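You operate a simulated robot arm through the tools that you are given. There is no shell and no other tool.

Carry out the task below with a simulated two-armed robot. There is one attempt and no reset: what you move stays moved.

## Task
On the top of the green bench, fold the grey cloth in half.

Only the result counts: the job must be done as asked and must still hold three seconds after the hand-in. Knocking over, shifting, dropping, spilling or breaking anything else fails it. Flat cloth is picked up by pressing the open fingertips on it (5 to 10 N) and closing them slowly along it; thin cloth reads only 2 to 8 mm in the jaws.

## Robot
Two 7-joint arms with two-finger parallel grippers on one trunk, on a base that moves. Base frame: it is fixed to the floor where the robot stands at the start and does not move with it; the origin is under the middle of the robot, x ahead of it, y to its left, z up; the surface under the hand at the start is at about z = 800. Lengths are in mm, angles in degrees, forces in N, time in s.
The left shoulder is at the start at [50, 209, 1146], the right one opposite. With the tool pointing down near the work surface each hand reaches from about 240 to 900 mm from the robot's upright axis, wherever it stands, measured 20 degrees to its own side. Places, roughly: top of the green bench [600, -2200, 800]. Payload 4.4 kg a hand.
The TCP of each hand is the grasp point between the finger pads, 23 mm short of the fingertips. In the tool frame z runs along the fingers and y along their closing line. The gripper opens to 94 mm. The fingers are 38 mm wide and 10 mm thick; the gripper's body (54 by 96 mm) begins 39 mm behind the TCP.
Orientation is told as [roll, pitch, yaw] about the base's x, y, z axes, in that order, counted from this pose: with the fingers straight down and closing along the base's y, the tool's x points along the base's -x, its y along +y and its z along -z.

## Interface
- The arms move only by the tool move_arm. It takes "left_steps", "right_steps" or both (then of equal length, played together; a hand with none holds still); each is one flat list of numbers, 7 for each row, row after row: the turn, a rotation vector about the tool's x, y, z in units of 8 degrees (1.0 is 8 degrees), then the shift along the tool's x, y, z in units of 40 mm (1.0 is 40 mm), then the closure, from 0 (fully open) to 1 (shut). In form: [rx, ry, rz, dx, dy, dz, jaw, rx, ry, rz, dx, dy, dz, jaw, ...]. A call has 1 to 20 rows; each row shifts and turns the commanded pose from where the row before left it, along the tool's axes as they then stand. A call with a number of a shift or a turn outside -1 to 1 is refused whole. A row lasts 0.2 s, in which the tool goes at most 50 mm and 8.6 degrees; a call with a longer step from one row to the next is refused whole, and so is a gripper value outside its range. A pose out of reach is approached as far as the arm can. The call stops where the force on the tool passes 40 N (or 10 N more than at its start, if that is more) or the arm is blocked; 0.2 s more then pass. Each finger travels about 108 mm/s and halts on what it meets, pressing with about 43 N; the grip force reading is that of the motor and also rises with nothing between the fingers. The clock runs only during rows and for 0.2 s after the last one: add rows that do not move to give the fingers time. It gives the time, the measured TCP pose, the force on the tool (base axes), the opening and the grip force at its end, in the units of the frame above (readings bear some noise), with the torque about the TCP (base axes, N m) and any sound that the robot's microphone picked up.
- Cameras (640 x 400 px; columns grow to the right, rows downward): "scene" is now at [140.8, -8.5, 1315.9]; the picture's right is [-0.24, -0.97, 0.00], its down [-0.70, 0.17, -0.69] and it looks along [0.67, -0.17, -0.72] (base axes); focal length 260 px, centre (320, 200). "left" rides on the left gripper at [86, -16, -75] in its tool frame; the picture's right is [0.18, 0.98, 0.00], its down [-0.58, 0.11, -0.81] and it looks along [-0.79, 0.15, 0.59] (tool axes); focal length 243 px, centre (320, 200). "right" rides on the right gripper at [86, 16, -74] in its tool frame; the picture's right is [-0.18, 0.98, 0.00], its down [-0.58, -0.11, -0.81] and it looks along [-0.79, -0.15, 0.59] (tool axes); focal length 243 px, centre (320, 200).
- get_image(camera): a new picture of that camera. No time passes.
- lift_body(by): slides the trunk up (or, below 0, down) by that many mm; the arms and the scene camera ride with it, the base frame stays. It gives what a move gives, with no picture.
- roll_base(legs): drives the robot by 1 to 6 legs, each [ahead, left, turn to the left] in mm, mm and degrees, along the robot's own axes; the way and the turn of a leg run together, so that a leg with both is an arc; at most 1500 mm and 180 degrees a leg. The arms and the cameras ride along, it lands a little off, and it stops where it bumps. It gives what a move gives.
- aim_head(pan, tilt): turns the head with the scene camera to pan (to the left, within 80 degrees either way) and tilt (down, from -29 to 69), counted from straight ahead of the robot. It gives what a move gives.
- locate(camera, pixels): for up to 12 pixels [column, row] of the newest picture of that camera ("zoom" is the newest enlarged one), the place [x, y, z] in the base frame of the surface seen there, good to about 2 mm, but the place of the scene camera against the robot may be out by one fixed shift of up to 25 mm in any direction. No time passes.
- zoom(camera, box): a new picture of the part [left, top, right, bottom] of that camera's present view, enlarged. No time passes.
- sign_off(): hands the job in; it is judged then, once.

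Open the grippers and draw the arms clear of the work before you hand the job in, unless the task says otherwise.

The tools are called after "Request:" as name(argument=value, ...) on one line, values as JSON. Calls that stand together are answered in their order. move_arm: Moves the arms, as the interface text tells. Its arguments: {"type":"object","properties":{"left_steps":{"type":"array"},"right_steps":{"type":"array"}},"required":[]} The other tools are called the same way: lift_body (by) moves the trunk up or down; roll_base (legs) drives the base; aim_head (pan, tilt) turns the head that bears the scene camera; get_image (camera) takes a picture; locate (camera, pixels) gives the place of the surface under pixels of a picture; zoom (camera, box) takes an enlarged picture of a part of a camera's view; sign_off () hands the job in.

At the start:

```text
time: 0.0
left_eef_pos: [681.6, 162.6, 989.8]
left_orientation: [0.0, -0.1, 0.1]
left_contact_force: [0.1, -0.4, -0.2]
left_ft_torque: [-0.01, -0.01, 0.03]
left_grip_width: 94.0
left_grip_force: 0.1
right_eef_pos: [576.9, -425.6, 947.6]
right_orientation: [-0.1, 0.0, 0.0]
right_contact_force: [0.0, 0.4, 0.8]
right_ft_torque: [0.0, 0.01, 0.01]
right_grip_width: 93.6
right_grip_force: 0.1
trunk travel left (down, up): [-225.0, 338.0]
robot x, y, heading: [-1.1, 1.1, -0.1]
head pan, tilt (commanded): [-13.8, 46.0]
```

scene: 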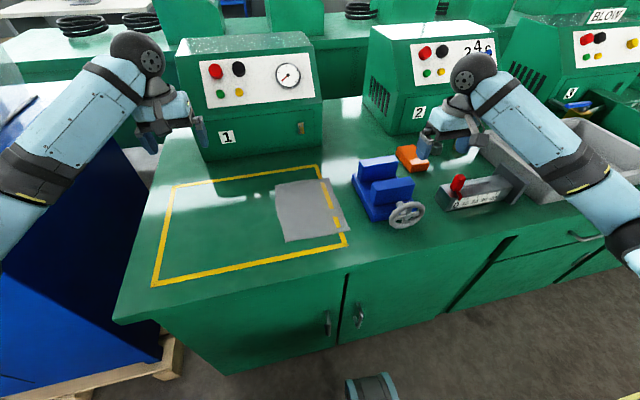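
right: 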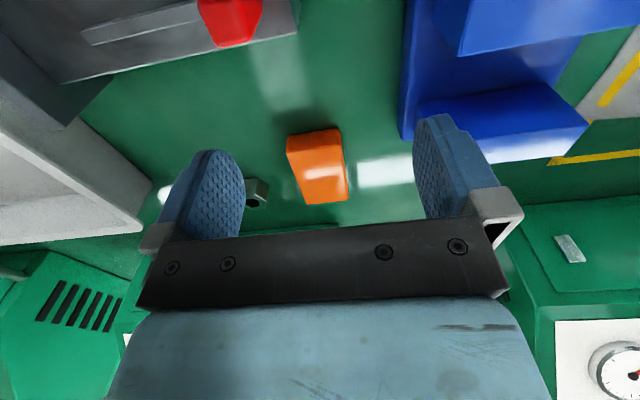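
left: 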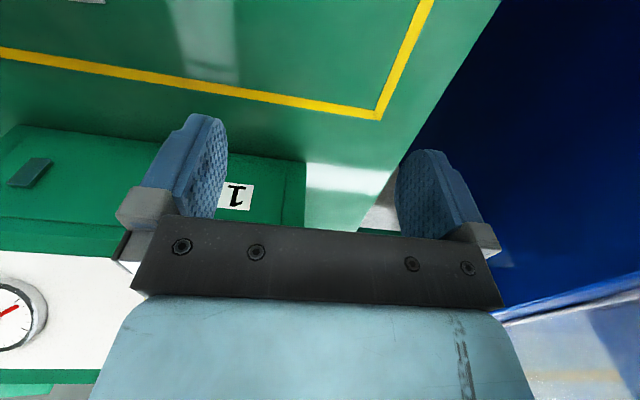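

The scene picture shows a grey cloth at about (310, 210) inside a yellow frame on the green bench ahead. The bench the task names is listed at y = -2200, so I zoom in on the cloth and look around first.

Request:
zoom(camera="scene", box=[130, 140, 450, 340])

Request:
locate(camera="scene", pixels=[[275, 184], [329, 178], [349, 232], [286, 242], [176, 187], [317, 166], [345, 245], [154, 285], [380, 190], [460, 195], [410, 158]])

Request:
aim_head(pan=-70, tilt=30)

```text
2.00 times, centred on (290, 240) of scene
```

zoom: 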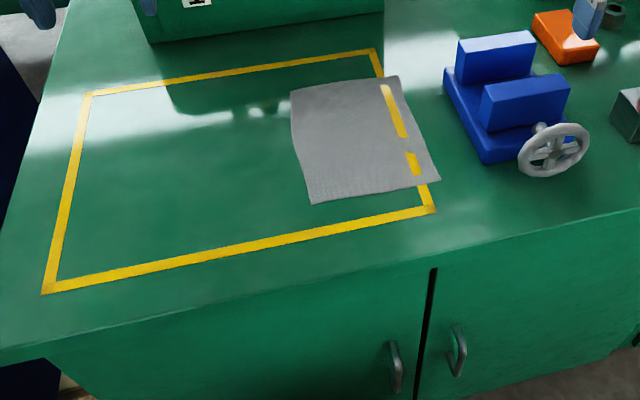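

```text
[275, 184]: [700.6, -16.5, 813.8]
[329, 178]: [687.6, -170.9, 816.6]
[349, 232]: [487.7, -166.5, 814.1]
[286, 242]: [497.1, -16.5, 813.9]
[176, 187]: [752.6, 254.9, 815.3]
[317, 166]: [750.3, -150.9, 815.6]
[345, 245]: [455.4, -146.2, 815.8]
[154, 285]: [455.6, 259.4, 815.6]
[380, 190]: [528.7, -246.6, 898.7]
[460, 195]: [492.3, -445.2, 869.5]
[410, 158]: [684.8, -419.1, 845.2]
```

```text
time: 1.2
left_eef_pos: [681.7, 161.8, 990.3]
left_orientation: [0.0, 0.0, 0.0]
left_contact_force: [-0.1, -0.2, -0.1]
left_ft_torque: [0.01, 0.02, 0.02]
left_grip_width: 94.2
left_grip_force: 0.1
right_eef_pos: [577.4, -424.1, 947.6]
right_orientation: [0.1, 0.0, 0.0]
right_contact_force: [-0.5, -0.1, -0.3]
right_ft_torque: [0.0, 0.01, -0.02]
right_grip_width: 94.1
right_grip_force: 0.1
trunk travel left (down, up): [-225.0, 338.0]
robot x, y, heading: [-2.5, 1.2, -0.1]
head pan, tilt (commanded): [-70.0, 30.0]
```

The cloth in front lies at about x 488–700, y -17 to -170. I now look to the right, with the head turned, to see whether another cloth or green bench is there.

Request:
get_image(camera="scene")

```text
taken
```

scene: 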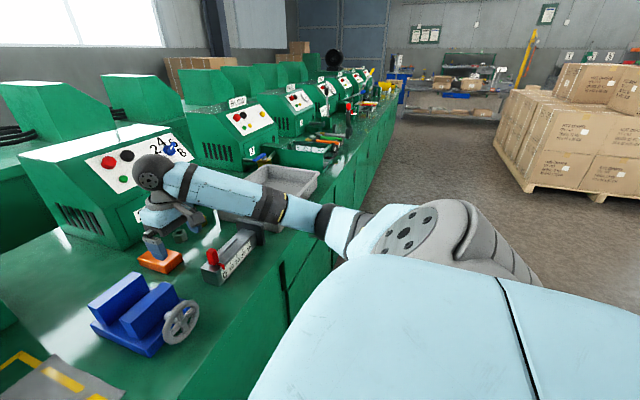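

The green bench is one long bench running away to the right, so its middle is at about y = -2200. I zoom in along it to check that no second grey cloth lies further on.

Request:
zoom(camera="scene", box=[180, 60, 420, 210])

Request:
zoom(camera="scene", box=[0, 220, 288, 400])

```text
2.67 times, centred on (300, 135) of scene
```

zoom: 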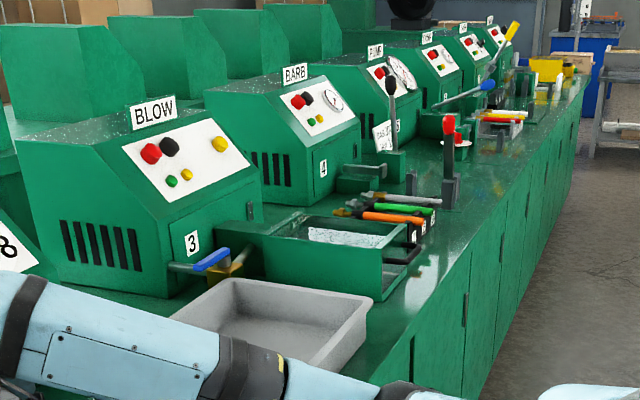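

```text
2.22 times, centred on (144, 310) of scene
```

zoom: 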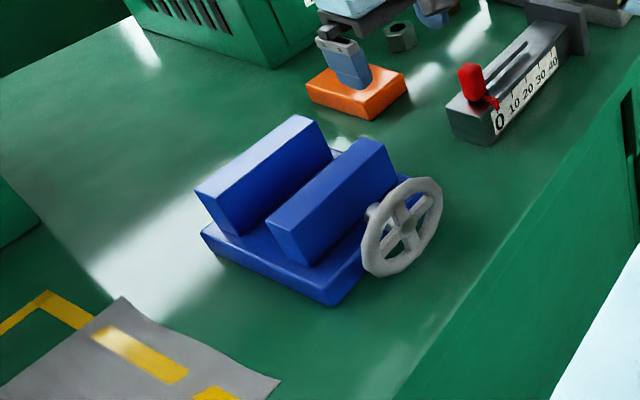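

The cloth in front of the robot is the only grey one on the bench. I turn the head back toward it, to get a centred scene view and compare it with the gripper cameras.

Request:
aim_head(pan=-8, tilt=52)

Request:
get_image(camera="scene")

Request:
locate(camera="left", pixels=[[378, 112], [376, 118], [430, 2], [10, 55]])

```text
time: 2.6
left_eef_pos: [683.1, 163.6, 989.8]
left_orientation: [0.1, 0.1, 0.0]
left_contact_force: [0.1, 0.6, -0.2]
left_ft_torque: [-0.04, -0.02, 0.04]
left_grip_width: 94.0
left_grip_force: 0.0
right_eef_pos: [577.5, -424.1, 947.4]
right_orientation: [0.0, 0.1, 0.0]
right_contact_force: [-0.7, -0.1, -0.9]
right_ft_torque: [0.0, 0.0, 0.01]
right_grip_width: 94.0
right_grip_force: 0.0
trunk travel left (down, up): [-225.0, 338.0]
robot x, y, heading: [3.2, 1.2, -0.2]
head pan, tilt (commanded): [-8.0, 52.0]
```

```text
taken
```

scene: 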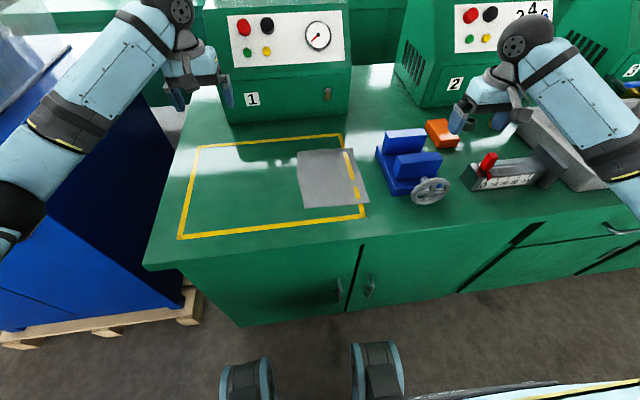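

```text
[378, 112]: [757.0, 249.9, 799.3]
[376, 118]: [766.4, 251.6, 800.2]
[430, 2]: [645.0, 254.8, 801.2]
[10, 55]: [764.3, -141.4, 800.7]
```

The left camera puts the bench top at z = 800, so the scene camera reads about 15 mm too high. I zoom in on the cloth and the tape corners in the new scene view for a finer comparison.

Request:
zoom(camera="scene", box=[256, 110, 416, 210])

Request:
zoom(camera="left", box=[320, 50, 480, 150])

```text
4.00 times, centred on (336, 160) of scene
```

zoom: 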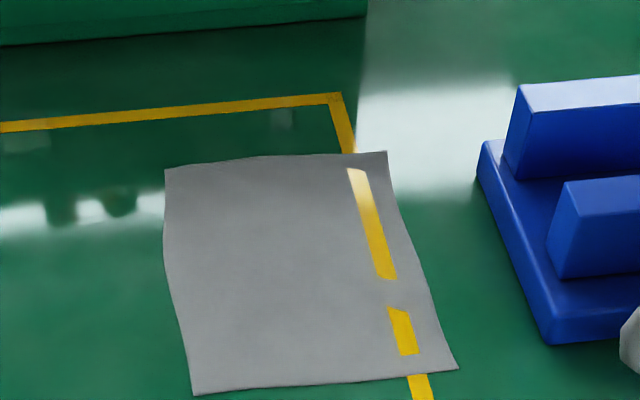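

```text
4.00 times, centred on (400, 100) of left
```

zoom: 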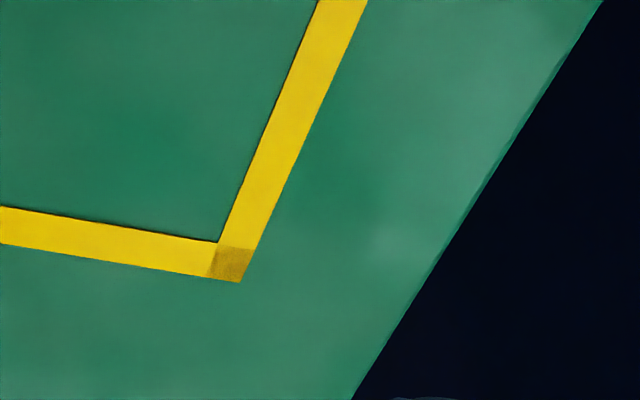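

I locate the cloth corners at scene pixels (297, 152), (353, 148), (370, 202), (304, 209), the blue device and the machine front. I also locate the tape corner in both cameras to measure the scene shift.

Request:
locate(camera="scene", pixels=[[297.7, 152.6], [352.3, 148.2], [369.8, 202], [304.8, 208.2], [341, 134.5], [298, 180], [197.5, 147], [340, 133], [230, 122], [347, 113], [376, 150], [391, 195]])

Request:
locate(camera="left", pixels=[[379.5, 120], [374.5, 111], [411, 12]])

Request:
zoom(camera="scene", box=[160, 110, 320, 210])

```text
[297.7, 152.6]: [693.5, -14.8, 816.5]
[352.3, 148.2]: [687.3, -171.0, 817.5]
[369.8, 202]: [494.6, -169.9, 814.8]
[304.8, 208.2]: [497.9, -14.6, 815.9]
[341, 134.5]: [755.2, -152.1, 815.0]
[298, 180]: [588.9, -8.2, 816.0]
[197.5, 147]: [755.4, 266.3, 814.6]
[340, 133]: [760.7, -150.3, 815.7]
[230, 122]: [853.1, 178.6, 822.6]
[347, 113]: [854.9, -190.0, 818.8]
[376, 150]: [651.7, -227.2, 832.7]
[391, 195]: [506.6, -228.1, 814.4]
```

```text
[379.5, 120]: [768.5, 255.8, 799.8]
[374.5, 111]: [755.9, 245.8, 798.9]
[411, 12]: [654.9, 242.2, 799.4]
```

```text
4.00 times, centred on (240, 160) of scene
```

zoom: 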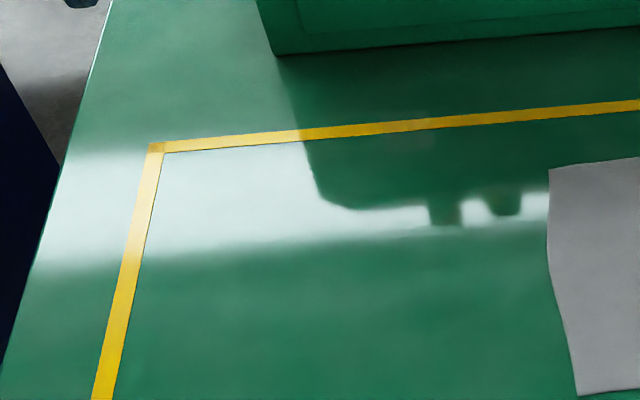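

The tape's far-left corner shows in this zoom at outer (149, 143) and inner (163, 153). I locate these for comparison with the left camera's (768.5, 255.8) and (755.9, 245.8).

Request:
locate(camera="zoom", pixels=[[149, 143], [163, 154], [549, 170], [578, 394], [549, 260], [275, 55]])

```text
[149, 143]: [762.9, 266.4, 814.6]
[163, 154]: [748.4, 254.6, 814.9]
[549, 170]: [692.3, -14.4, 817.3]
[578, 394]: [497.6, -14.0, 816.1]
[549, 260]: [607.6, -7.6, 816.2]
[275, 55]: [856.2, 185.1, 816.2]
```

Comparing the two cameras, true position = scene reading + (6.5, -10, -15). The cloth therefore spans about x 502–698 and y -24 to -181, with the blue vise starting at y ≈ -238. I raise the right hand, then move the base 100 mm right to centre on the cloth.

Request:
move_arm(right_steps=[0, 0, 0, 0, 0, -1, 0, 0, 0, 0, 0, 0, -1, 0])

Request:
roll_base(legs=[[0, -100, 0]])

Request:
get_image(camera="scene")

```text
time: 3.2
left_eef_pos: [681.5, 163.8, 990.9]
left_orientation: [0.0, 0.0, 0.0]
left_contact_force: [-0.7, 0.1, 0.0]
left_ft_torque: [-0.03, 0.02, 0.02]
left_grip_width: 94.0
left_grip_force: 0.1
right_eef_pos: [576.3, -424.4, 1025.5]
right_orientation: [-0.1, -0.1, 0.2]
right_contact_force: [0.4, 0.2, -1.0]
right_ft_torque: [-0.02, -0.01, 0.01]
right_grip_width: 93.8
right_grip_force: 0.0
trunk travel left (down, up): [-225.0, 338.0]
robot x, y, heading: [-2.7, -2.3, -0.1]
head pan, tilt (commanded): [-8.0, 52.0]
```

```text
time: 4.7
left_eef_pos: [682.2, 59.8, 990.7]
left_orientation: [0.0, 0.0, 0.0]
left_contact_force: [-0.2, 0.4, 0.1]
left_ft_torque: [0.01, 0.01, 0.06]
left_grip_width: 93.7
left_grip_force: 0.0
right_eef_pos: [577.1, -527.4, 1024.9]
right_orientation: [0.0, -0.1, 0.0]
right_contact_force: [0.2, -0.7, 0.3]
right_ft_torque: [0.01, 0.01, 0.01]
right_grip_width: 94.1
right_grip_force: 0.1
trunk travel left (down, up): [-225.0, 338.0]
robot x, y, heading: [0.6, -100.2, -0.3]
head pan, tilt (commanded): [-8.0, 52.0]
```

```text
taken
```

scene: 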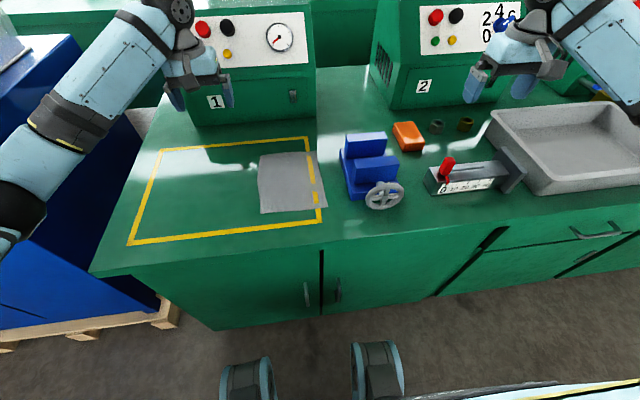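

The base is now about 100 mm further right, and the cloth sits at scene pixels (258–326, 151–213). I bring both hands above the near edge of the cloth, keeping them high.

Request:
move_arm(left_steps=[0, 0, 0, 0.49, -0.22, 0, 0, 0, 0, 0, 0.49, -0.22, 0, 0, 0, 0, 0, 0.49, -0.22, 0, 0, 0, 0, 0, 0.49, -0.22, 0, 0, 0, 0, 0, 0.49, -0.22, 0, 0, 0, 0, 0, 0.49, -0.22, 0, 0, 0, 0, 0, 0.49, -0.22, 0, 0, 0, 0, 0, 0.49, -0.22, 0, 0, 0, 0, 0, 0.49, -0.22, 0, 0], right_steps=[0, 0, 0, 0.2, 0.95, 0, 0, 0, 0, 0, 0.2, 0.95, 0, 0, 0, 0, 0, 0.2, 0.95, 0, 0, 0, 0, 0, 0.2, 0.95, 0, 0, 0, 0, 0, 0.2, 0.95, 0, 0, 0, 0, 0, 0.2, 0.95, 0, 0, 0, 0, 0, 0.2, 0.95, 0, 0, 0, 0, 0, 0.2, 0.95, 0, 0, 0, 0, 0, 0.2, 0.95, 0, 0])

```text
time: 6.7
left_eef_pos: [505.2, -17.0, 992.0]
left_orientation: [0.1, 0.0, 0.0]
left_contact_force: [-0.2, 0.1, 0.7]
left_ft_torque: [0.02, -0.01, -0.01]
left_grip_width: 94.0
left_grip_force: 0.1
right_eef_pos: [503.3, -182.9, 1023.8]
right_orientation: [-0.1, 0.0, -0.1]
right_contact_force: [-0.8, -1.0, 0.3]
right_ft_torque: [-0.01, -0.02, -0.03]
right_grip_width: 94.1
right_grip_force: 0.0
trunk travel left (down, up): [-225.0, 338.0]
robot x, y, heading: [0.3, -100.3, -0.0]
head pan, tilt (commanded): [-8.0, 52.0]
```

Both hands stand over the near corners without touching each other. I take all three pictures to check the clearance between them before rotating.

Request:
get_image(camera="scene")

Request:
get_image(camera="left")

Request:
get_image(camera="right")

```text
taken
```

scene: 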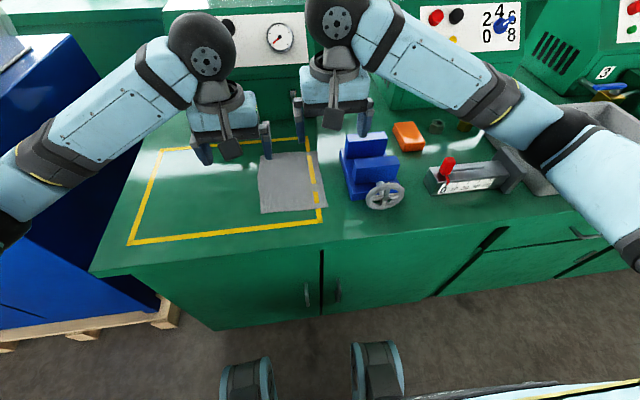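

```text
taken
```

left: 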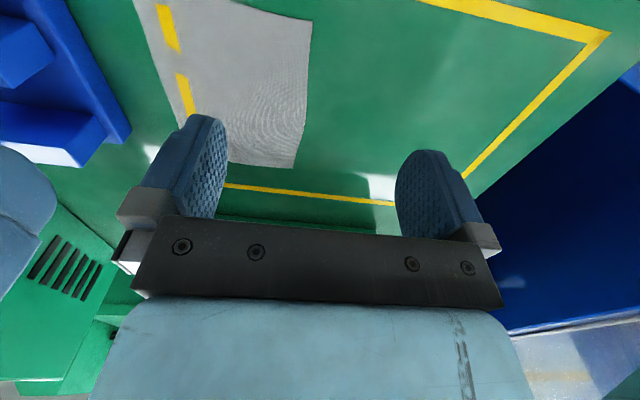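

```text
taken
```

right: 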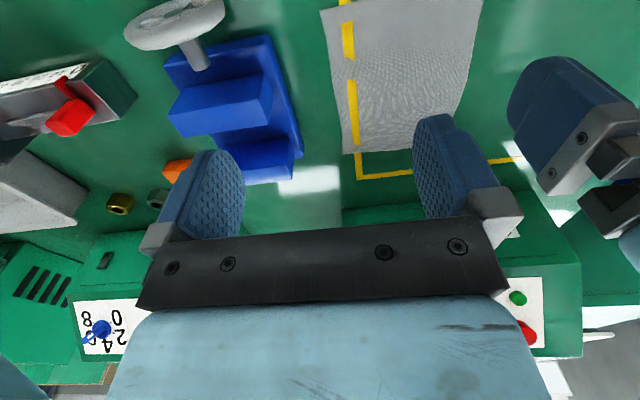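

The left view shows the cloth's left corners at about (312, 22) and (294, 167). The right view shows its right corners at about (320, 10) and (340, 155). I locate these with the gripper cameras, which are accurate relative to the arms.

Request:
locate(camera="left", pixels=[[312, 22], [294, 167], [306, 90], [240, 161], [608, 36]])

Request:
locate(camera="right", pixels=[[321, 12], [341, 154], [329, 80], [400, 149], [480, 10], [302, 155], [268, 36], [170, 50], [160, 20], [210, 15], [282, 172], [190, 115]])

Request:
zoom(camera="right", box=[290, 0, 530, 150])

Request:
zoom(camera="left", box=[140, 0, 380, 150])

```text
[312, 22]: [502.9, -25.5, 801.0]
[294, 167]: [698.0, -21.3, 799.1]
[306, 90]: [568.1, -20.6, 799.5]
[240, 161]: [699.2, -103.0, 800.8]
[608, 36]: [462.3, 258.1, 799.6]
```

```text
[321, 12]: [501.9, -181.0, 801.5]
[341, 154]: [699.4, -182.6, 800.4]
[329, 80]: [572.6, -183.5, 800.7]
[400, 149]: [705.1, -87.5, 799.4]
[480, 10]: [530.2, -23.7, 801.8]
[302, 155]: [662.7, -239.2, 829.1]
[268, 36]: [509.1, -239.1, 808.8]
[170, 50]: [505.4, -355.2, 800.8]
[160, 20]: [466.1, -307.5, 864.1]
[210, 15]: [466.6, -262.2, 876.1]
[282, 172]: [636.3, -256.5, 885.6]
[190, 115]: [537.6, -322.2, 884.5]
```

```text
2.67 times, centred on (410, 75) of right
```

zoom: 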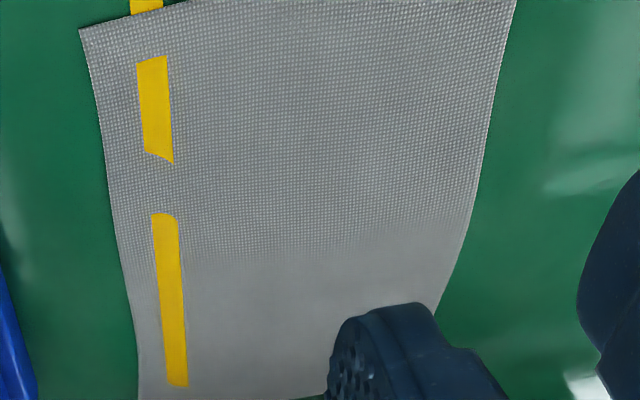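

```text
2.67 times, centred on (260, 75) of left
```

zoom: 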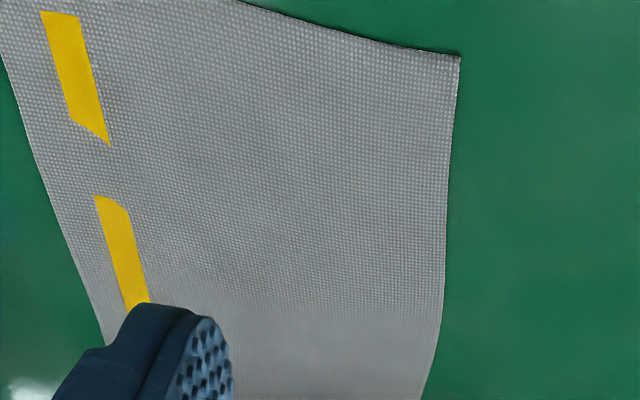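

The gripper cameras agree: far edge x ≈ 699, near edge x ≈ 502, left side y ≈ -23, right side y ≈ -182. I plan to carry the far edge back onto the near edge, so I turn both hands to yaw -90 (fingers closing along x). The right camera bracket then points inward, away from the vise.

Request:
move_arm(left_steps=[0, 0, 1, 0, 0, 0, 0, 0, 0, 1, 0, 0, 0, 0, 0, 0, 1, 0, 0, 0, 0, 0, 0, 1, 0, 0, 0, 0, 0, 0, 1, 0, 0, 0, 0, 0, 0, 1, 0, 0, 0, 0, 0, 0, 1, 0, 0, 0, 0, 0, 0, 1, 0, 0, 0, 0, 0, 0, 1, 0, 0, 0, 0, 0, 0, 1, 0, 0, 0, 0, 0, 0, 1, 0, 0, 0, 0, 0, 0, 0.25, 0, 0, 0, 0], right_steps=[0, 0, 1, 0, 0, 0, 0, 0, 0, 1, 0, 0, 0, 0, 0, 0, 1, 0, 0, 0, 0, 0, 0, 1, 0, 0, 0, 0, 0, 0, 1, 0, 0, 0, 0, 0, 0, 1, 0, 0, 0, 0, 0, 0, 1, 0, 0, 0, 0, 0, 0, 1, 0, 0, 0, 0, 0, 0, 1, 0, 0, 0, 0, 0, 0, 1, 0, 0, 0, 0, 0, 0, 1, 0, 0, 0, 0, 0, 0, 0.25, 0, 0, 0, 0])

Request:
get_image(camera="scene")

```text
time: 9.3
left_eef_pos: [505.3, -18.8, 989.9]
left_orientation: [-0.1, 0.0, -90.2]
left_contact_force: [-0.4, 0.1, 0.3]
left_ft_torque: [0.02, 0.01, 0.01]
left_grip_width: 94.1
left_grip_force: 0.1
right_eef_pos: [504.5, -183.9, 1023.2]
right_orientation: [0.1, 0.0, -90.1]
right_contact_force: [0.9, 0.5, 0.1]
right_ft_torque: [0.02, 0.02, 0.02]
right_grip_width: 93.8
right_grip_force: 0.0
trunk travel left (down, up): [-225.0, 338.0]
robot x, y, heading: [0.6, -101.5, 0.2]
head pan, tilt (commanded): [-8.0, 52.0]
```

```text
taken
```

scene: 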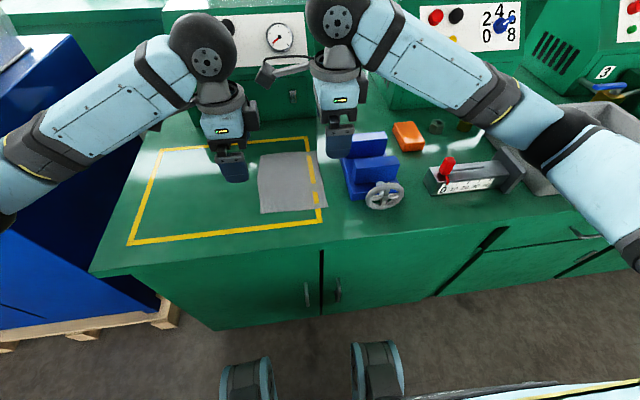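

The turn is clear, but the right camera bracket, seen at (264, 75), would reach the left hand when both grip the cloth. I turn both hands a further 90 degrees so both brackets point away from the robot, with the fingers closing along y.

Request:
move_arm(left_steps=[0, 0, 1, 0, 0, 0, 0, 0, 0, 1, 0, 0, 0, 0, 0, 0, 1, 0, 0, 0, 0, 0, 0, 1, 0, 0, 0, 0, 0, 0, 1, 0, 0, 0, 0, 0, 0, 1, 0, 0, 0, 0, 0, 0, 1, 0, 0, 0, 0, 0, 0, 1, 0, 0, 0, 0, 0, 0, 1, 0, 0, 0, 0, 0, 0, 1, 0, 0, 0, 0, 0, 0, 1, 0, 0, 0, 0, 0, 0, 0.25, 0, 0, 0, 0], right_steps=[0, 0, 1, 0, 0, 0, 0, 0, 0, 1, 0, 0, 0, 0, 0, 0, 1, 0, 0, 0, 0, 0, 0, 1, 0, 0, 0, 0, 0, 0, 1, 0, 0, 0, 0, 0, 0, 1, 0, 0, 0, 0, 0, 0, 1, 0, 0, 0, 0, 0, 0, 1, 0, 0, 0, 0, 0, 0, 1, 0, 0, 0, 0, 0, 0, 1, 0, 0, 0, 0, 0, 0, 1, 0, 0, 0, 0, 0, 0, 0.25, 0, 0, 0, 0])

Request:
get_image(camera="scene")

```text
time: 11.9
left_eef_pos: [503.2, -19.2, 990.5]
left_orientation: [-0.1, 0.2, 179.8]
left_contact_force: [-0.8, -1.1, 0.0]
left_ft_torque: [0.04, 0.0, 0.04]
left_grip_width: 94.2
left_grip_force: 0.0
right_eef_pos: [749.4, -273.7, 889.2]
right_orientation: [0.6, 0.0, 179.6]
right_contact_force: [0.3, 0.1, -0.9]
right_ft_torque: [0.05, 0.02, 0.04]
right_grip_width: 94.0
right_grip_force: 0.0
right hand out of reach, approached as far as the arm can: row 1, 2, 3, 4, 5, 6, 7, 8, 9
trunk travel left (down, up): [-225.0, 338.0]
robot x, y, heading: [-2.7, -96.9, 0.1]
head pan, tilt (commanded): [-8.0, 52.0]
```

```text
taken
```

scene: 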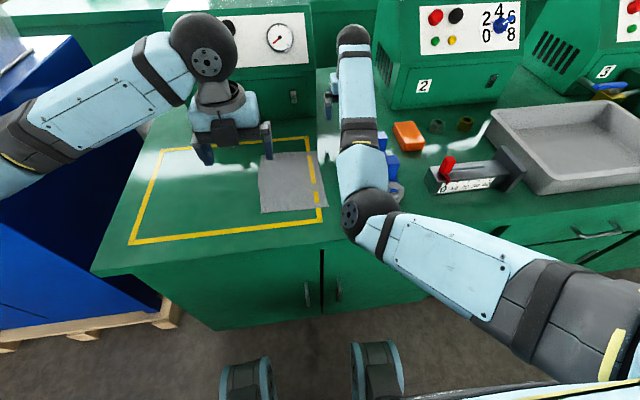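

The right arm could not follow that turn. It has swung to (749, -274, 889), behind the vise, with its elbow low near scene (370, 215). I check closely that nothing was touched before moving anything.

Request:
zoom(camera="scene", box=[280, 20, 520, 260])

Request:
get_image(camera="right")

Request:
get_image(camera="left")

```text
1.67 times, centred on (400, 140) of scene
```

zoom: 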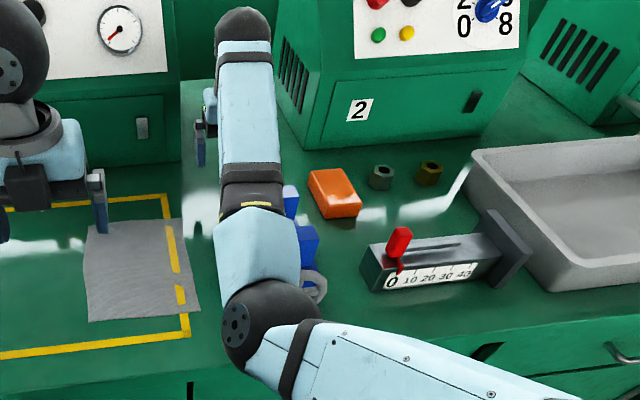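

```text
taken
```

right: 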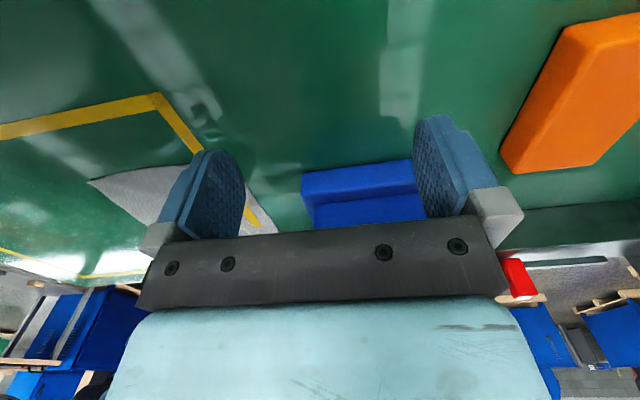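

```text
taken
```

left: 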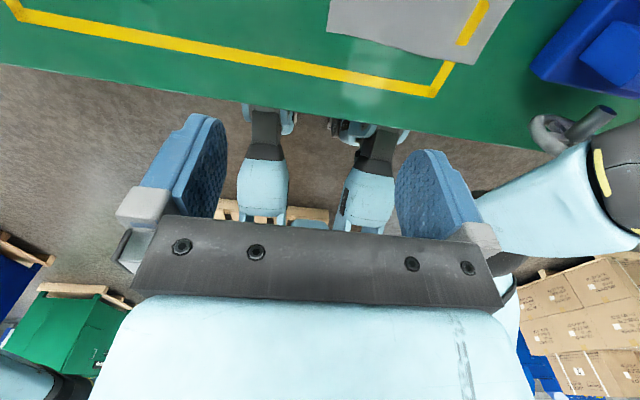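

The view shows the right forearm passing over the vise, but the readings give no contact force and no sound. I locate the arm's parts and the vise corner to see the clearances and check that nothing moved.

Request:
locate(camera="scene", pixels=[[367, 212], [362, 190], [365, 160], [362, 130], [355, 90], [353, 40], [395, 190], [440, 235], [329, 105], [410, 133]])

Request:
locate(camera="left", pixels=[[531, 68], [545, 150], [590, 118], [600, 165], [545, 190], [510, 60], [433, 95], [328, 30]])

```text
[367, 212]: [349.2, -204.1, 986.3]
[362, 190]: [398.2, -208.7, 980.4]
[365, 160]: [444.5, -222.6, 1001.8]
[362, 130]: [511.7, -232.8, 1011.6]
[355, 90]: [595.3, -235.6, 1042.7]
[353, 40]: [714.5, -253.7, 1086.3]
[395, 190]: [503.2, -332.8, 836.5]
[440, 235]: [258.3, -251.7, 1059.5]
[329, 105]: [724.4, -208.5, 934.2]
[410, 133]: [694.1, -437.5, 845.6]
```

```text
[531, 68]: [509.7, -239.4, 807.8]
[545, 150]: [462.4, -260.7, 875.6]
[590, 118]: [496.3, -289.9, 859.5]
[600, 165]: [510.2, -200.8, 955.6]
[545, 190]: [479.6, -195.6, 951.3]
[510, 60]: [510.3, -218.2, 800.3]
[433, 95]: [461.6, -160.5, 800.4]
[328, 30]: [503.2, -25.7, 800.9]
```

The vise corner still reads (509.7, -239.4), so nothing has shifted, and the forearm is about 60 mm above the wheel. I raise the right hand straight up in small steps to gain room.

Request:
move_arm(right_steps=[0, 0, 0, 0, 0, -0.5, 0, 0, 0, 0, 0, 0, -0.5, 0, 0, 0, 0, 0, 0, -0.5, 0])

Request:
get_image(camera="scene")

```text
time: 12.7
left_eef_pos: [504.7, -18.4, 991.5]
left_orientation: [0.0, 0.0, 180.0]
left_contact_force: [0.5, -0.2, -1.5]
left_ft_torque: [0.0, -0.01, 0.0]
left_grip_width: 94.1
left_grip_force: 0.1
right_eef_pos: [754.5, -263.4, 951.3]
right_orientation: [0.0, 0.2, 180.0]
right_contact_force: [-0.1, -0.1, -0.7]
right_ft_torque: [0.01, -0.01, -0.01]
right_grip_width: 94.0
right_grip_force: 0.0
right hand out of reach, approached as far as the arm can: row 3
trunk travel left (down, up): [-225.0, 338.0]
robot x, y, heading: [1.9, -101.6, -0.1]
head pan, tilt (commanded): [-8.0, 52.0]
```

```text
taken
```

scene: 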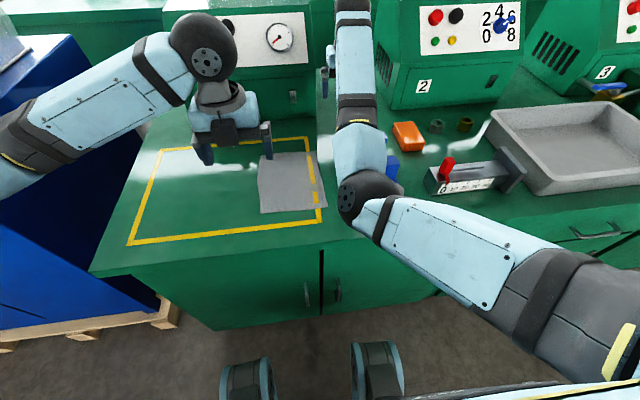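

The hand has risen to z = 951 and the arm is near full stretch. I draw it back toward the robot while rising.

Request:
move_arm(right_steps=[0, 0, 0, -0.6, 0, -0.3, 0, 0, 0, 0, -0.6, 0, -0.5, 0, 0, 0, 0, -0.6, 0, -0.5, 0])

Request:
get_image(camera="scene")

```text
time: 13.5
left_eef_pos: [507.0, -18.1, 990.4]
left_orientation: [0.1, 0.0, 180.0]
left_contact_force: [-0.2, 0.1, -0.5]
left_ft_torque: [-0.01, 0.03, 0.0]
left_grip_width: 94.1
left_grip_force: 0.0
right_eef_pos: [758.7, -266.6, 959.2]
right_orientation: [-0.1, 0.2, -179.9]
right_contact_force: [1.0, 0.5, 0.3]
right_ft_torque: [-0.03, -0.03, 0.0]
right_grip_width: 93.7
right_grip_force: 0.1
right hand out of reach, approached as far as the arm can: row 1, 2, 3
trunk travel left (down, up): [-225.0, 338.0]
robot x, y, heading: [0.7, -102.5, -0.0]
head pan, tilt (commanded): [-8.0, 52.0]
```

```text
taken
```

scene: 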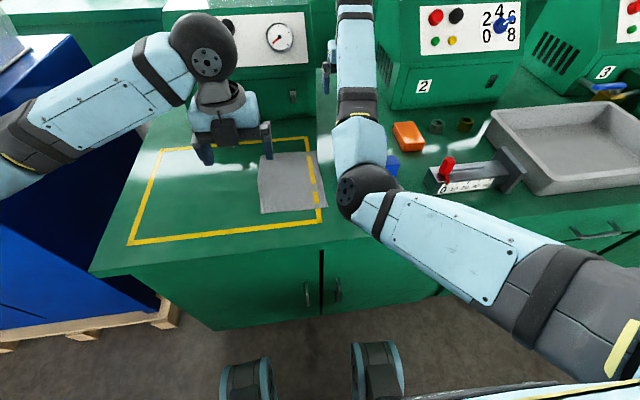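

That pose is at a wrist limit, so the hand cannot move back in this orientation. I turn it back toward yaw -90 in small steps and watch the path.

Request:
move_arm(right_steps=[0, 0, -0.5, 0, 0, 0, 0, 0, 0, -0.5, 0, 0, 0, 0, 0, 0, -0.5, 0, 0, 0, 0, 0, 0, -0.5, 0, 0, 0, 0])

Request:
get_image(camera="scene")

```text
time: 14.5
left_eef_pos: [503.9, -20.2, 989.6]
left_orientation: [-0.1, 0.0, 180.0]
left_contact_force: [-0.3, 0.3, -0.1]
left_ft_torque: [-0.01, 0.0, -0.02]
left_grip_width: 94.1
left_grip_force: 0.1
right_eef_pos: [760.4, -268.7, 958.2]
right_orientation: [-0.1, 0.0, -163.8]
right_contact_force: [0.0, -0.7, -0.3]
right_ft_torque: [-0.01, 0.03, 0.04]
right_grip_width: 93.9
right_grip_force: 0.0
trunk travel left (down, up): [-225.0, 338.0]
robot x, y, heading: [0.6, -98.2, 0.0]
head pan, tilt (commanded): [-8.0, 52.0]
```

```text
taken
```

scene: 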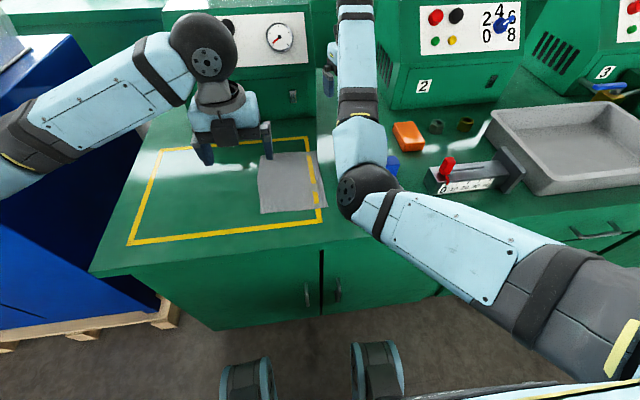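

The turn back works with the position held at (760, -269, 958). I continue it to about yaw -84.

Request:
move_arm(right_steps=[0, 0, -1, 0, 0, 0, 0, 0, 0, -1, 0, 0, 0, 0, 0, 0, -1, 0, 0, 0, 0, 0, 0, -1, 0, 0, 0, 0, 0, 0, -1, 0, 0, 0, 0, 0, 0, -1, 0, 0, 0, 0, 0, 0, -1, 0, 0, 0, 0, 0, 0, -1, 0, 0, 0, 0, 0, 0, -1, 0, 0, 0, 0, 0, 0, -1, 0, 0, 0, 0])

Request:
get_image(camera="scene")

```text
time: 16.7
left_eef_pos: [505.7, -18.8, 990.1]
left_orientation: [0.0, -0.1, 180.0]
left_contact_force: [0.6, 0.3, -0.5]
left_ft_torque: [0.01, 0.0, 0.03]
left_grip_width: 93.8
left_grip_force: 0.0
right_eef_pos: [761.6, -270.6, 956.6]
right_orientation: [0.0, 0.0, -83.9]
right_contact_force: [-0.2, 0.3, 0.5]
right_ft_torque: [0.01, 0.03, -0.01]
right_grip_width: 94.0
right_grip_force: 0.1
right hand out of reach, approached as far as the arm can: row 4
trunk travel left (down, up): [-225.0, 338.0]
robot x, y, heading: [-0.9, -100.9, 0.1]
head pan, tilt (commanded): [-8.0, 52.0]
```

```text
taken
```

scene: 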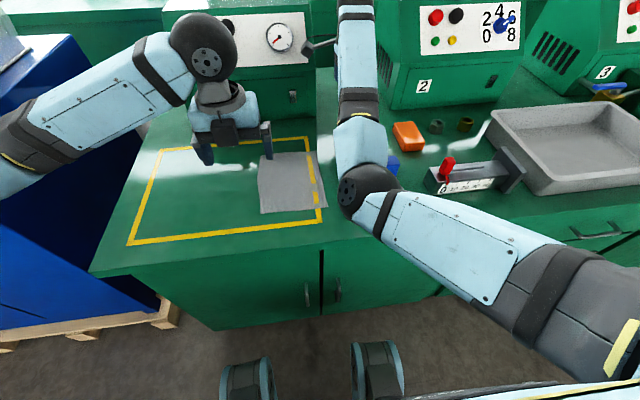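

The elbow is still inward. I finish turning the hand back to yaw 0, its starting orientation, and then try to go back toward the start pose.

Request:
move_arm(right_steps=[0, 0, -1, 0, 0, 0, 0, 0, 0, -1, 0, 0, 0, 0, 0, 0, -1, 0, 0, 0, 0, 0, 0, -1, 0, 0, 0, 0, 0, 0, -1, 0, 0, 0, 0, 0, 0, -1, 0, 0, 0, 0, 0, 0, -1, 0, 0, 0, 0, 0, 0, -1, 0, 0, 0, 0, 0, 0, -1, 0, 0, 0, 0, 0, 0, -1, 0, 0, 0, 0, 0, 0, -0.5, 0, 0, 0, 0])

Request:
get_image(camera="scene")

```text
time: 19.1
left_eef_pos: [505.9, -19.3, 989.9]
left_orientation: [0.0, 0.0, 180.0]
left_contact_force: [-0.2, -0.9, -0.2]
left_ft_torque: [-0.02, -0.01, -0.03]
left_grip_width: 94.2
left_grip_force: 0.1
right_eef_pos: [760.6, -270.5, 956.8]
right_orientation: [0.0, -0.1, 0.1]
right_contact_force: [-1.0, -0.4, 0.3]
right_ft_torque: [0.02, 0.02, 0.0]
right_grip_width: 94.1
right_grip_force: 0.1
trunk travel left (down, up): [-225.0, 338.0]
robot x, y, heading: [-0.2, -101.8, -0.1]
head pan, tilt (commanded): [-8.0, 52.0]
```

```text
taken
```

scene: 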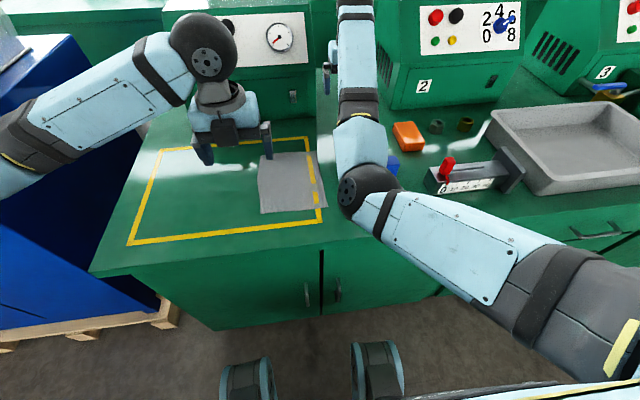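

The hand is back at yaw 0 with steady readings. I move it up, outward and back toward its start place in small steps and see how the elbow follows.

Request:
move_arm(right_steps=[0, 0, 0, 0.4, -0.5, -0.5, 0, 0, 0, 0, 0.4, -0.5, -0.5, 0, 0, 0, 0, 0.4, -0.5, -0.5, 0, 0, 0, 0, 0.4, -0.5, -0.5, 0])

Request:
get_image(camera="scene")

```text
time: 20.1
left_eef_pos: [505.5, -20.1, 989.9]
left_orientation: [0.0, 0.0, 180.0]
left_contact_force: [-0.1, 0.6, -0.6]
left_ft_torque: [0.02, 0.0, -0.02]
left_grip_width: 94.0
left_grip_force: 0.0
right_eef_pos: [759.0, -366.5, 1008.5]
right_orientation: [-0.1, 0.0, 0.1]
right_contact_force: [0.5, -0.6, -0.5]
right_ft_torque: [-0.03, 0.03, 0.02]
right_grip_width: 94.1
right_grip_force: 0.1
right hand out of reach, approached as far as the arm can: row 1, 2, 3, 4
trunk travel left (down, up): [-225.0, 338.0]
robot x, y, heading: [0.5, -102.0, -0.1]
head pan, tilt (commanded): [-8.0, 52.0]
```

```text
taken
```

scene: 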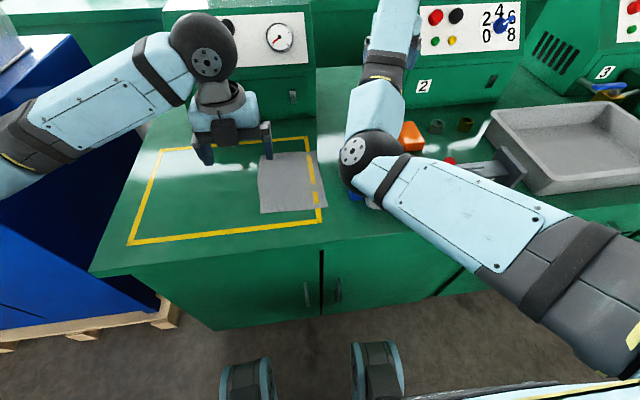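

The hand reached (759, -366, 1008), but a wrist limit stops it from coming back in x. I check the distance to machine 2 before lifting the trunk, so I can untangle the elbow well above everything.

Request:
locate(camera="scene", pixels=[[424, 87], [440, 100], [392, 108], [405, 70], [400, 35], [470, 35], [440, 2], [395, 40], [385, 80]])

Request:
get_image(camera="right")

```text
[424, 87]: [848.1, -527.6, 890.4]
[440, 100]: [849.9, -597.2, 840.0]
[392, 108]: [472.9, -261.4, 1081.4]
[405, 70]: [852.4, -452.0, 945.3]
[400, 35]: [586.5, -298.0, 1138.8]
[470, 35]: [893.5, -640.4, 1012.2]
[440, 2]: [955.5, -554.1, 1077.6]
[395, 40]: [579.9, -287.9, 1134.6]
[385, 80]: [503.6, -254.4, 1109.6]
```

```text
taken
```

right: 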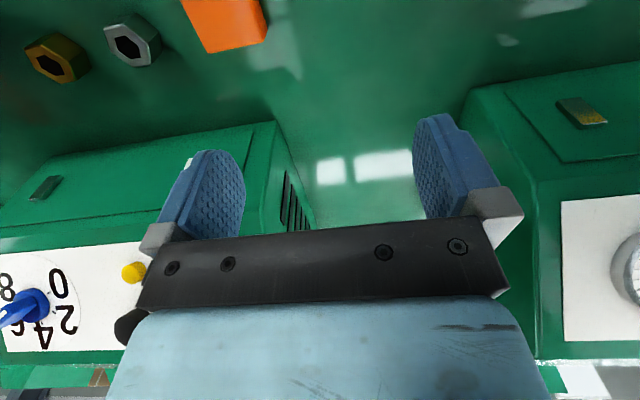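

Machine 2's front is at x ≈ 855, well clear of the hand at x ≈ 786. I lift the trunk 300 mm so both arms are above everything on the bench.

Request:
lift_body(by=300)

Request:
get_image(camera="scene")

```text
time: 23.1
left_eef_pos: [507.1, -18.9, 1290.4]
left_orientation: [-0.1, 0.0, 180.0]
left_contact_force: [0.4, 1.0, -0.2]
left_ft_torque: [-0.04, -0.03, 0.0]
left_grip_width: 93.8
left_grip_force: 0.0
right_eef_pos: [758.4, -366.1, 1308.0]
right_orientation: [-0.2, -0.1, -0.1]
right_contact_force: [-0.6, -0.9, 0.6]
right_ft_torque: [0.01, -0.01, 0.0]
right_grip_width: 94.2
right_grip_force: 0.0
trunk travel left (down, up): [-525.0, 38.0]
robot x, y, heading: [-0.5, -103.8, 0.1]
head pan, tilt (commanded): [-8.0, 52.0]
```

```text
taken
```

scene: 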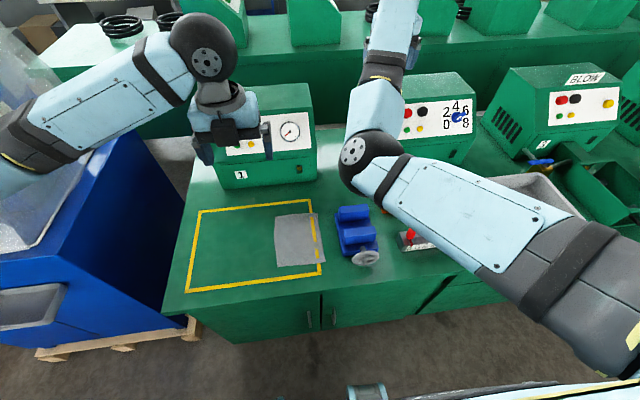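

All is clear from up here. I move the left hand 160 mm left for room, and turn the right hand the other way (positive yaw) to push its elbow outward.

Request:
move_arm(left_steps=[0, 0, 0, 0, -1, 0, 0, 0, 0, 0, 0, -1, 0, 0, 0, 0, 0, 0, -1, 0, 0, 0, 0, 0, 0, -1, 0, 0, 0, 0, 0, 0, 0, 0, 0, 0, 0, 0, 0, 0, 0, 0, 0, 0, 0, 0, 0, 0, 0, 0, 0, 0, 0, 0, 0, 0], right_steps=[0, 0, -1, 0, 0, 0, 0, 0, 0, -1, 0, 0, 0, 0, 0, 0, -1, 0, 0, 0, 0, 0, 0, -1, 0, 0, 0, 0, 0, 0, -1, 0, 0, 0, 0, 0, 0, -1, 0, 0, 0, 0, 0, 0, -1, 0, 0, 0, 0, 0, 0, -1, 0, 0, 0, 0])

Request:
get_image(camera="scene")

```text
time: 24.9
left_eef_pos: [505.9, 140.3, 1289.8]
left_orientation: [0.0, -0.1, 180.0]
left_contact_force: [-0.2, -0.7, 0.7]
left_ft_torque: [0.01, -0.02, 0.03]
left_grip_width: 94.1
left_grip_force: 0.1
right_eef_pos: [759.1, -366.2, 1307.8]
right_orientation: [-0.1, -0.1, 64.1]
right_contact_force: [0.4, -0.5, 0.1]
right_ft_torque: [0.01, 0.02, 0.0]
right_grip_width: 94.0
right_grip_force: 0.0
trunk travel left (down, up): [-525.0, 38.0]
robot x, y, heading: [-1.3, -101.6, 0.1]
head pan, tilt (commanded): [-8.0, 52.0]
```

```text
taken
```

scene: 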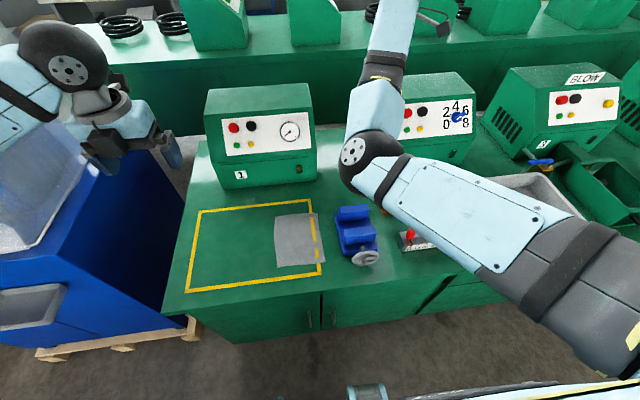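

Only the wrist turned, now at yaw 64. I continue turning the right hand in the same direction.

Request:
move_arm(right_steps=[0, 0, -1, 0, 0, 0, 0, 0, 0, -1, 0, 0, 0, 0, 0, 0, -1, 0, 0, 0, 0, 0, 0, -1, 0, 0, 0, 0, 0, 0, -1, 0, 0, 0, 0, 0, 0, -1, 0, 0, 0, 0])

Request:
get_image(camera="scene")

```text
time: 26.3
left_eef_pos: [504.0, 141.9, 1288.6]
left_orientation: [-0.1, 0.0, 180.0]
left_contact_force: [-0.4, 0.6, 0.5]
left_ft_torque: [-0.01, 0.05, -0.01]
left_grip_width: 93.9
left_grip_force: 0.1
right_eef_pos: [759.3, -366.6, 1308.0]
right_orientation: [0.0, 0.1, 112.0]
right_contact_force: [-0.1, 0.4, -0.7]
right_ft_torque: [0.0, 0.0, -0.01]
right_grip_width: 94.0
right_grip_force: 0.1
trunk travel left (down, up): [-525.0, 38.0]
robot x, y, heading: [1.8, -101.6, 0.2]
head pan, tilt (commanded): [-8.0, 52.0]
```

```text
taken
```

scene: 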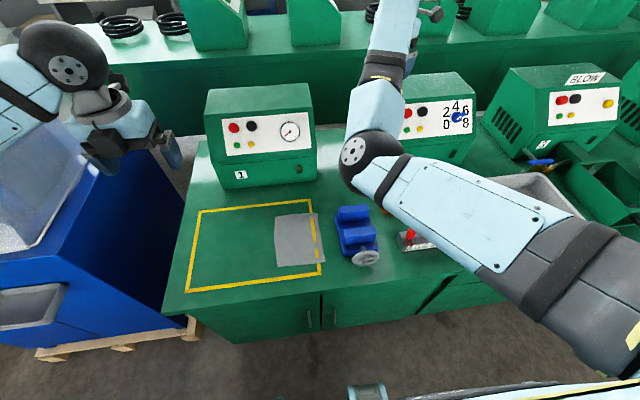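

Still only the wrist is turning, now at yaw 112. I continue a few more steps to reach the other limit.

Request:
move_arm(right_steps=[0, 0, -1, 0, 0, 0, 0, 0, 0, -1, 0, 0, 0, 0, 0, 0, -1, 0, 0, 0, 0, 0, 0, -1, 0, 0, 0, 0, 0, 0, -1, 0, 0, 0, 0, 0, 0, -1, 0, 0, 0, 0, 0, 0, -1, 0, 0, 0, 0, 0, 0, -1, 0, 0, 0, 0])

Request:
get_image(camera="scene")

```text
time: 28.1
left_eef_pos: [506.5, 140.2, 1289.7]
left_orientation: [0.0, 0.0, 180.0]
left_contact_force: [0.0, -0.4, 0.1]
left_ft_torque: [0.03, 0.01, -0.01]
left_grip_width: 94.2
left_grip_force: 0.1
right_eef_pos: [802.4, -344.4, 1265.3]
right_orientation: [0.2, -0.5, 170.6]
right_contact_force: [0.5, 0.0, -0.5]
right_ft_torque: [0.01, -0.01, -0.02]
right_grip_width: 94.1
right_grip_force: 0.1
right hand out of reach, approached as far as the arm can: row 5, 6, 7, 8
trunk travel left (down, up): [-525.0, 38.0]
robot x, y, heading: [0.7, -100.5, 0.1]
head pan, tilt (commanded): [-8.0, 52.0]
```

```text
taken
```

scene: 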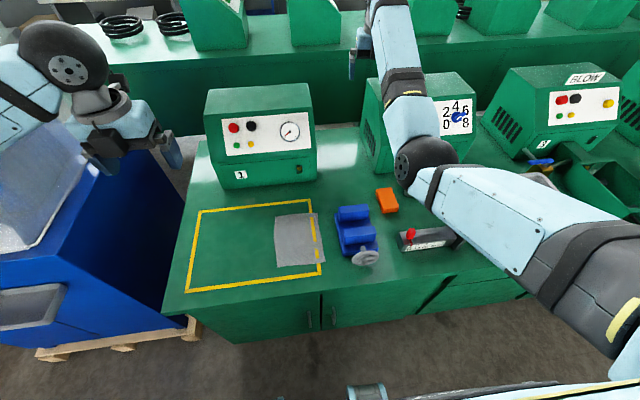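

At the limit the elbow is now swinging outward, from about (365, 155) to (425, 165), as intended. I continue turning.

Request:
move_arm(right_steps=[0, 0, -1, 0, 0, 0, 0, 0, 0, -1, 0, 0, 0, 0, 0, 0, -1, 0, 0, 0, 0, 0, 0, -1, 0, 0, 0, 0, 0, 0, -1, 0, 0, 0, 0])

Request:
get_image(camera="scene")

```text
time: 29.3
left_eef_pos: [506.1, 142.6, 1288.8]
left_orientation: [0.1, -0.2, 180.0]
left_contact_force: [-0.9, -0.5, -0.3]
left_ft_torque: [0.01, 0.02, -0.01]
left_grip_width: 94.1
left_grip_force: 0.1
right_eef_pos: [802.5, -343.7, 1264.2]
right_orientation: [0.0, -0.3, -158.9]
right_contact_force: [0.8, 0.2, -0.5]
right_ft_torque: [0.02, 0.04, -0.02]
right_grip_width: 94.0
right_grip_force: 0.0
right hand out of reach, approached as far as the arm can: row 4, 5
trunk travel left (down, up): [-525.0, 38.0]
robot x, y, heading: [-2.2, -102.3, 0.0]
head pan, tilt (commanded): [-8.0, 52.0]
```

```text
taken
```

scene: 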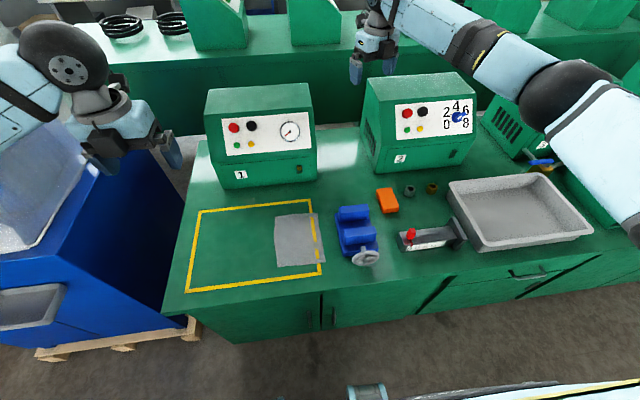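

The elbow is now outside again, at about (570, 90), and the vise, slider and tray all look untouched. I turn the hand back slightly to yaw 180, the mirror of the left hand, and draw it back in x.

Request:
move_arm(right_steps=[0, 0, 1, 0, 0, 0, 0, 0, 0, 1, 0, 0, 0, 0, 0, 0, 0.63, 0, 0, 0, 0, 0, 0, 0, -0.5, 0, 0, 0, 0, 0, 0, -0.5, 0, 0, 0])

Request:
get_image(camera="scene")

```text
time: 30.5
left_eef_pos: [505.3, 140.4, 1289.4]
left_orientation: [0.0, 0.1, 180.1]
left_contact_force: [-0.2, -0.2, 0.3]
left_ft_torque: [-0.02, 0.0, -0.02]
left_grip_width: 94.0
left_grip_force: 0.1
right_eef_pos: [760.9, -344.5, 1267.2]
right_orientation: [0.1, -0.3, 180.0]
right_contact_force: [-0.6, 0.4, -0.5]
right_ft_torque: [-0.02, -0.02, 0.02]
right_grip_width: 94.0
right_grip_force: 0.1
trunk travel left (down, up): [-525.0, 38.0]
robot x, y, heading: [-1.8, -102.6, -0.3]
head pan, tilt (commanded): [-8.0, 52.0]
```

```text
taken
```

scene: 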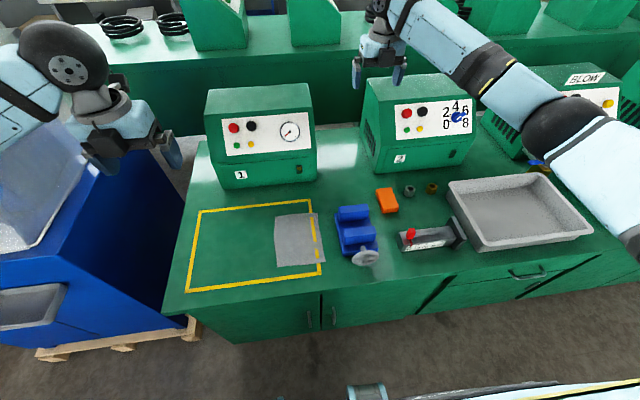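

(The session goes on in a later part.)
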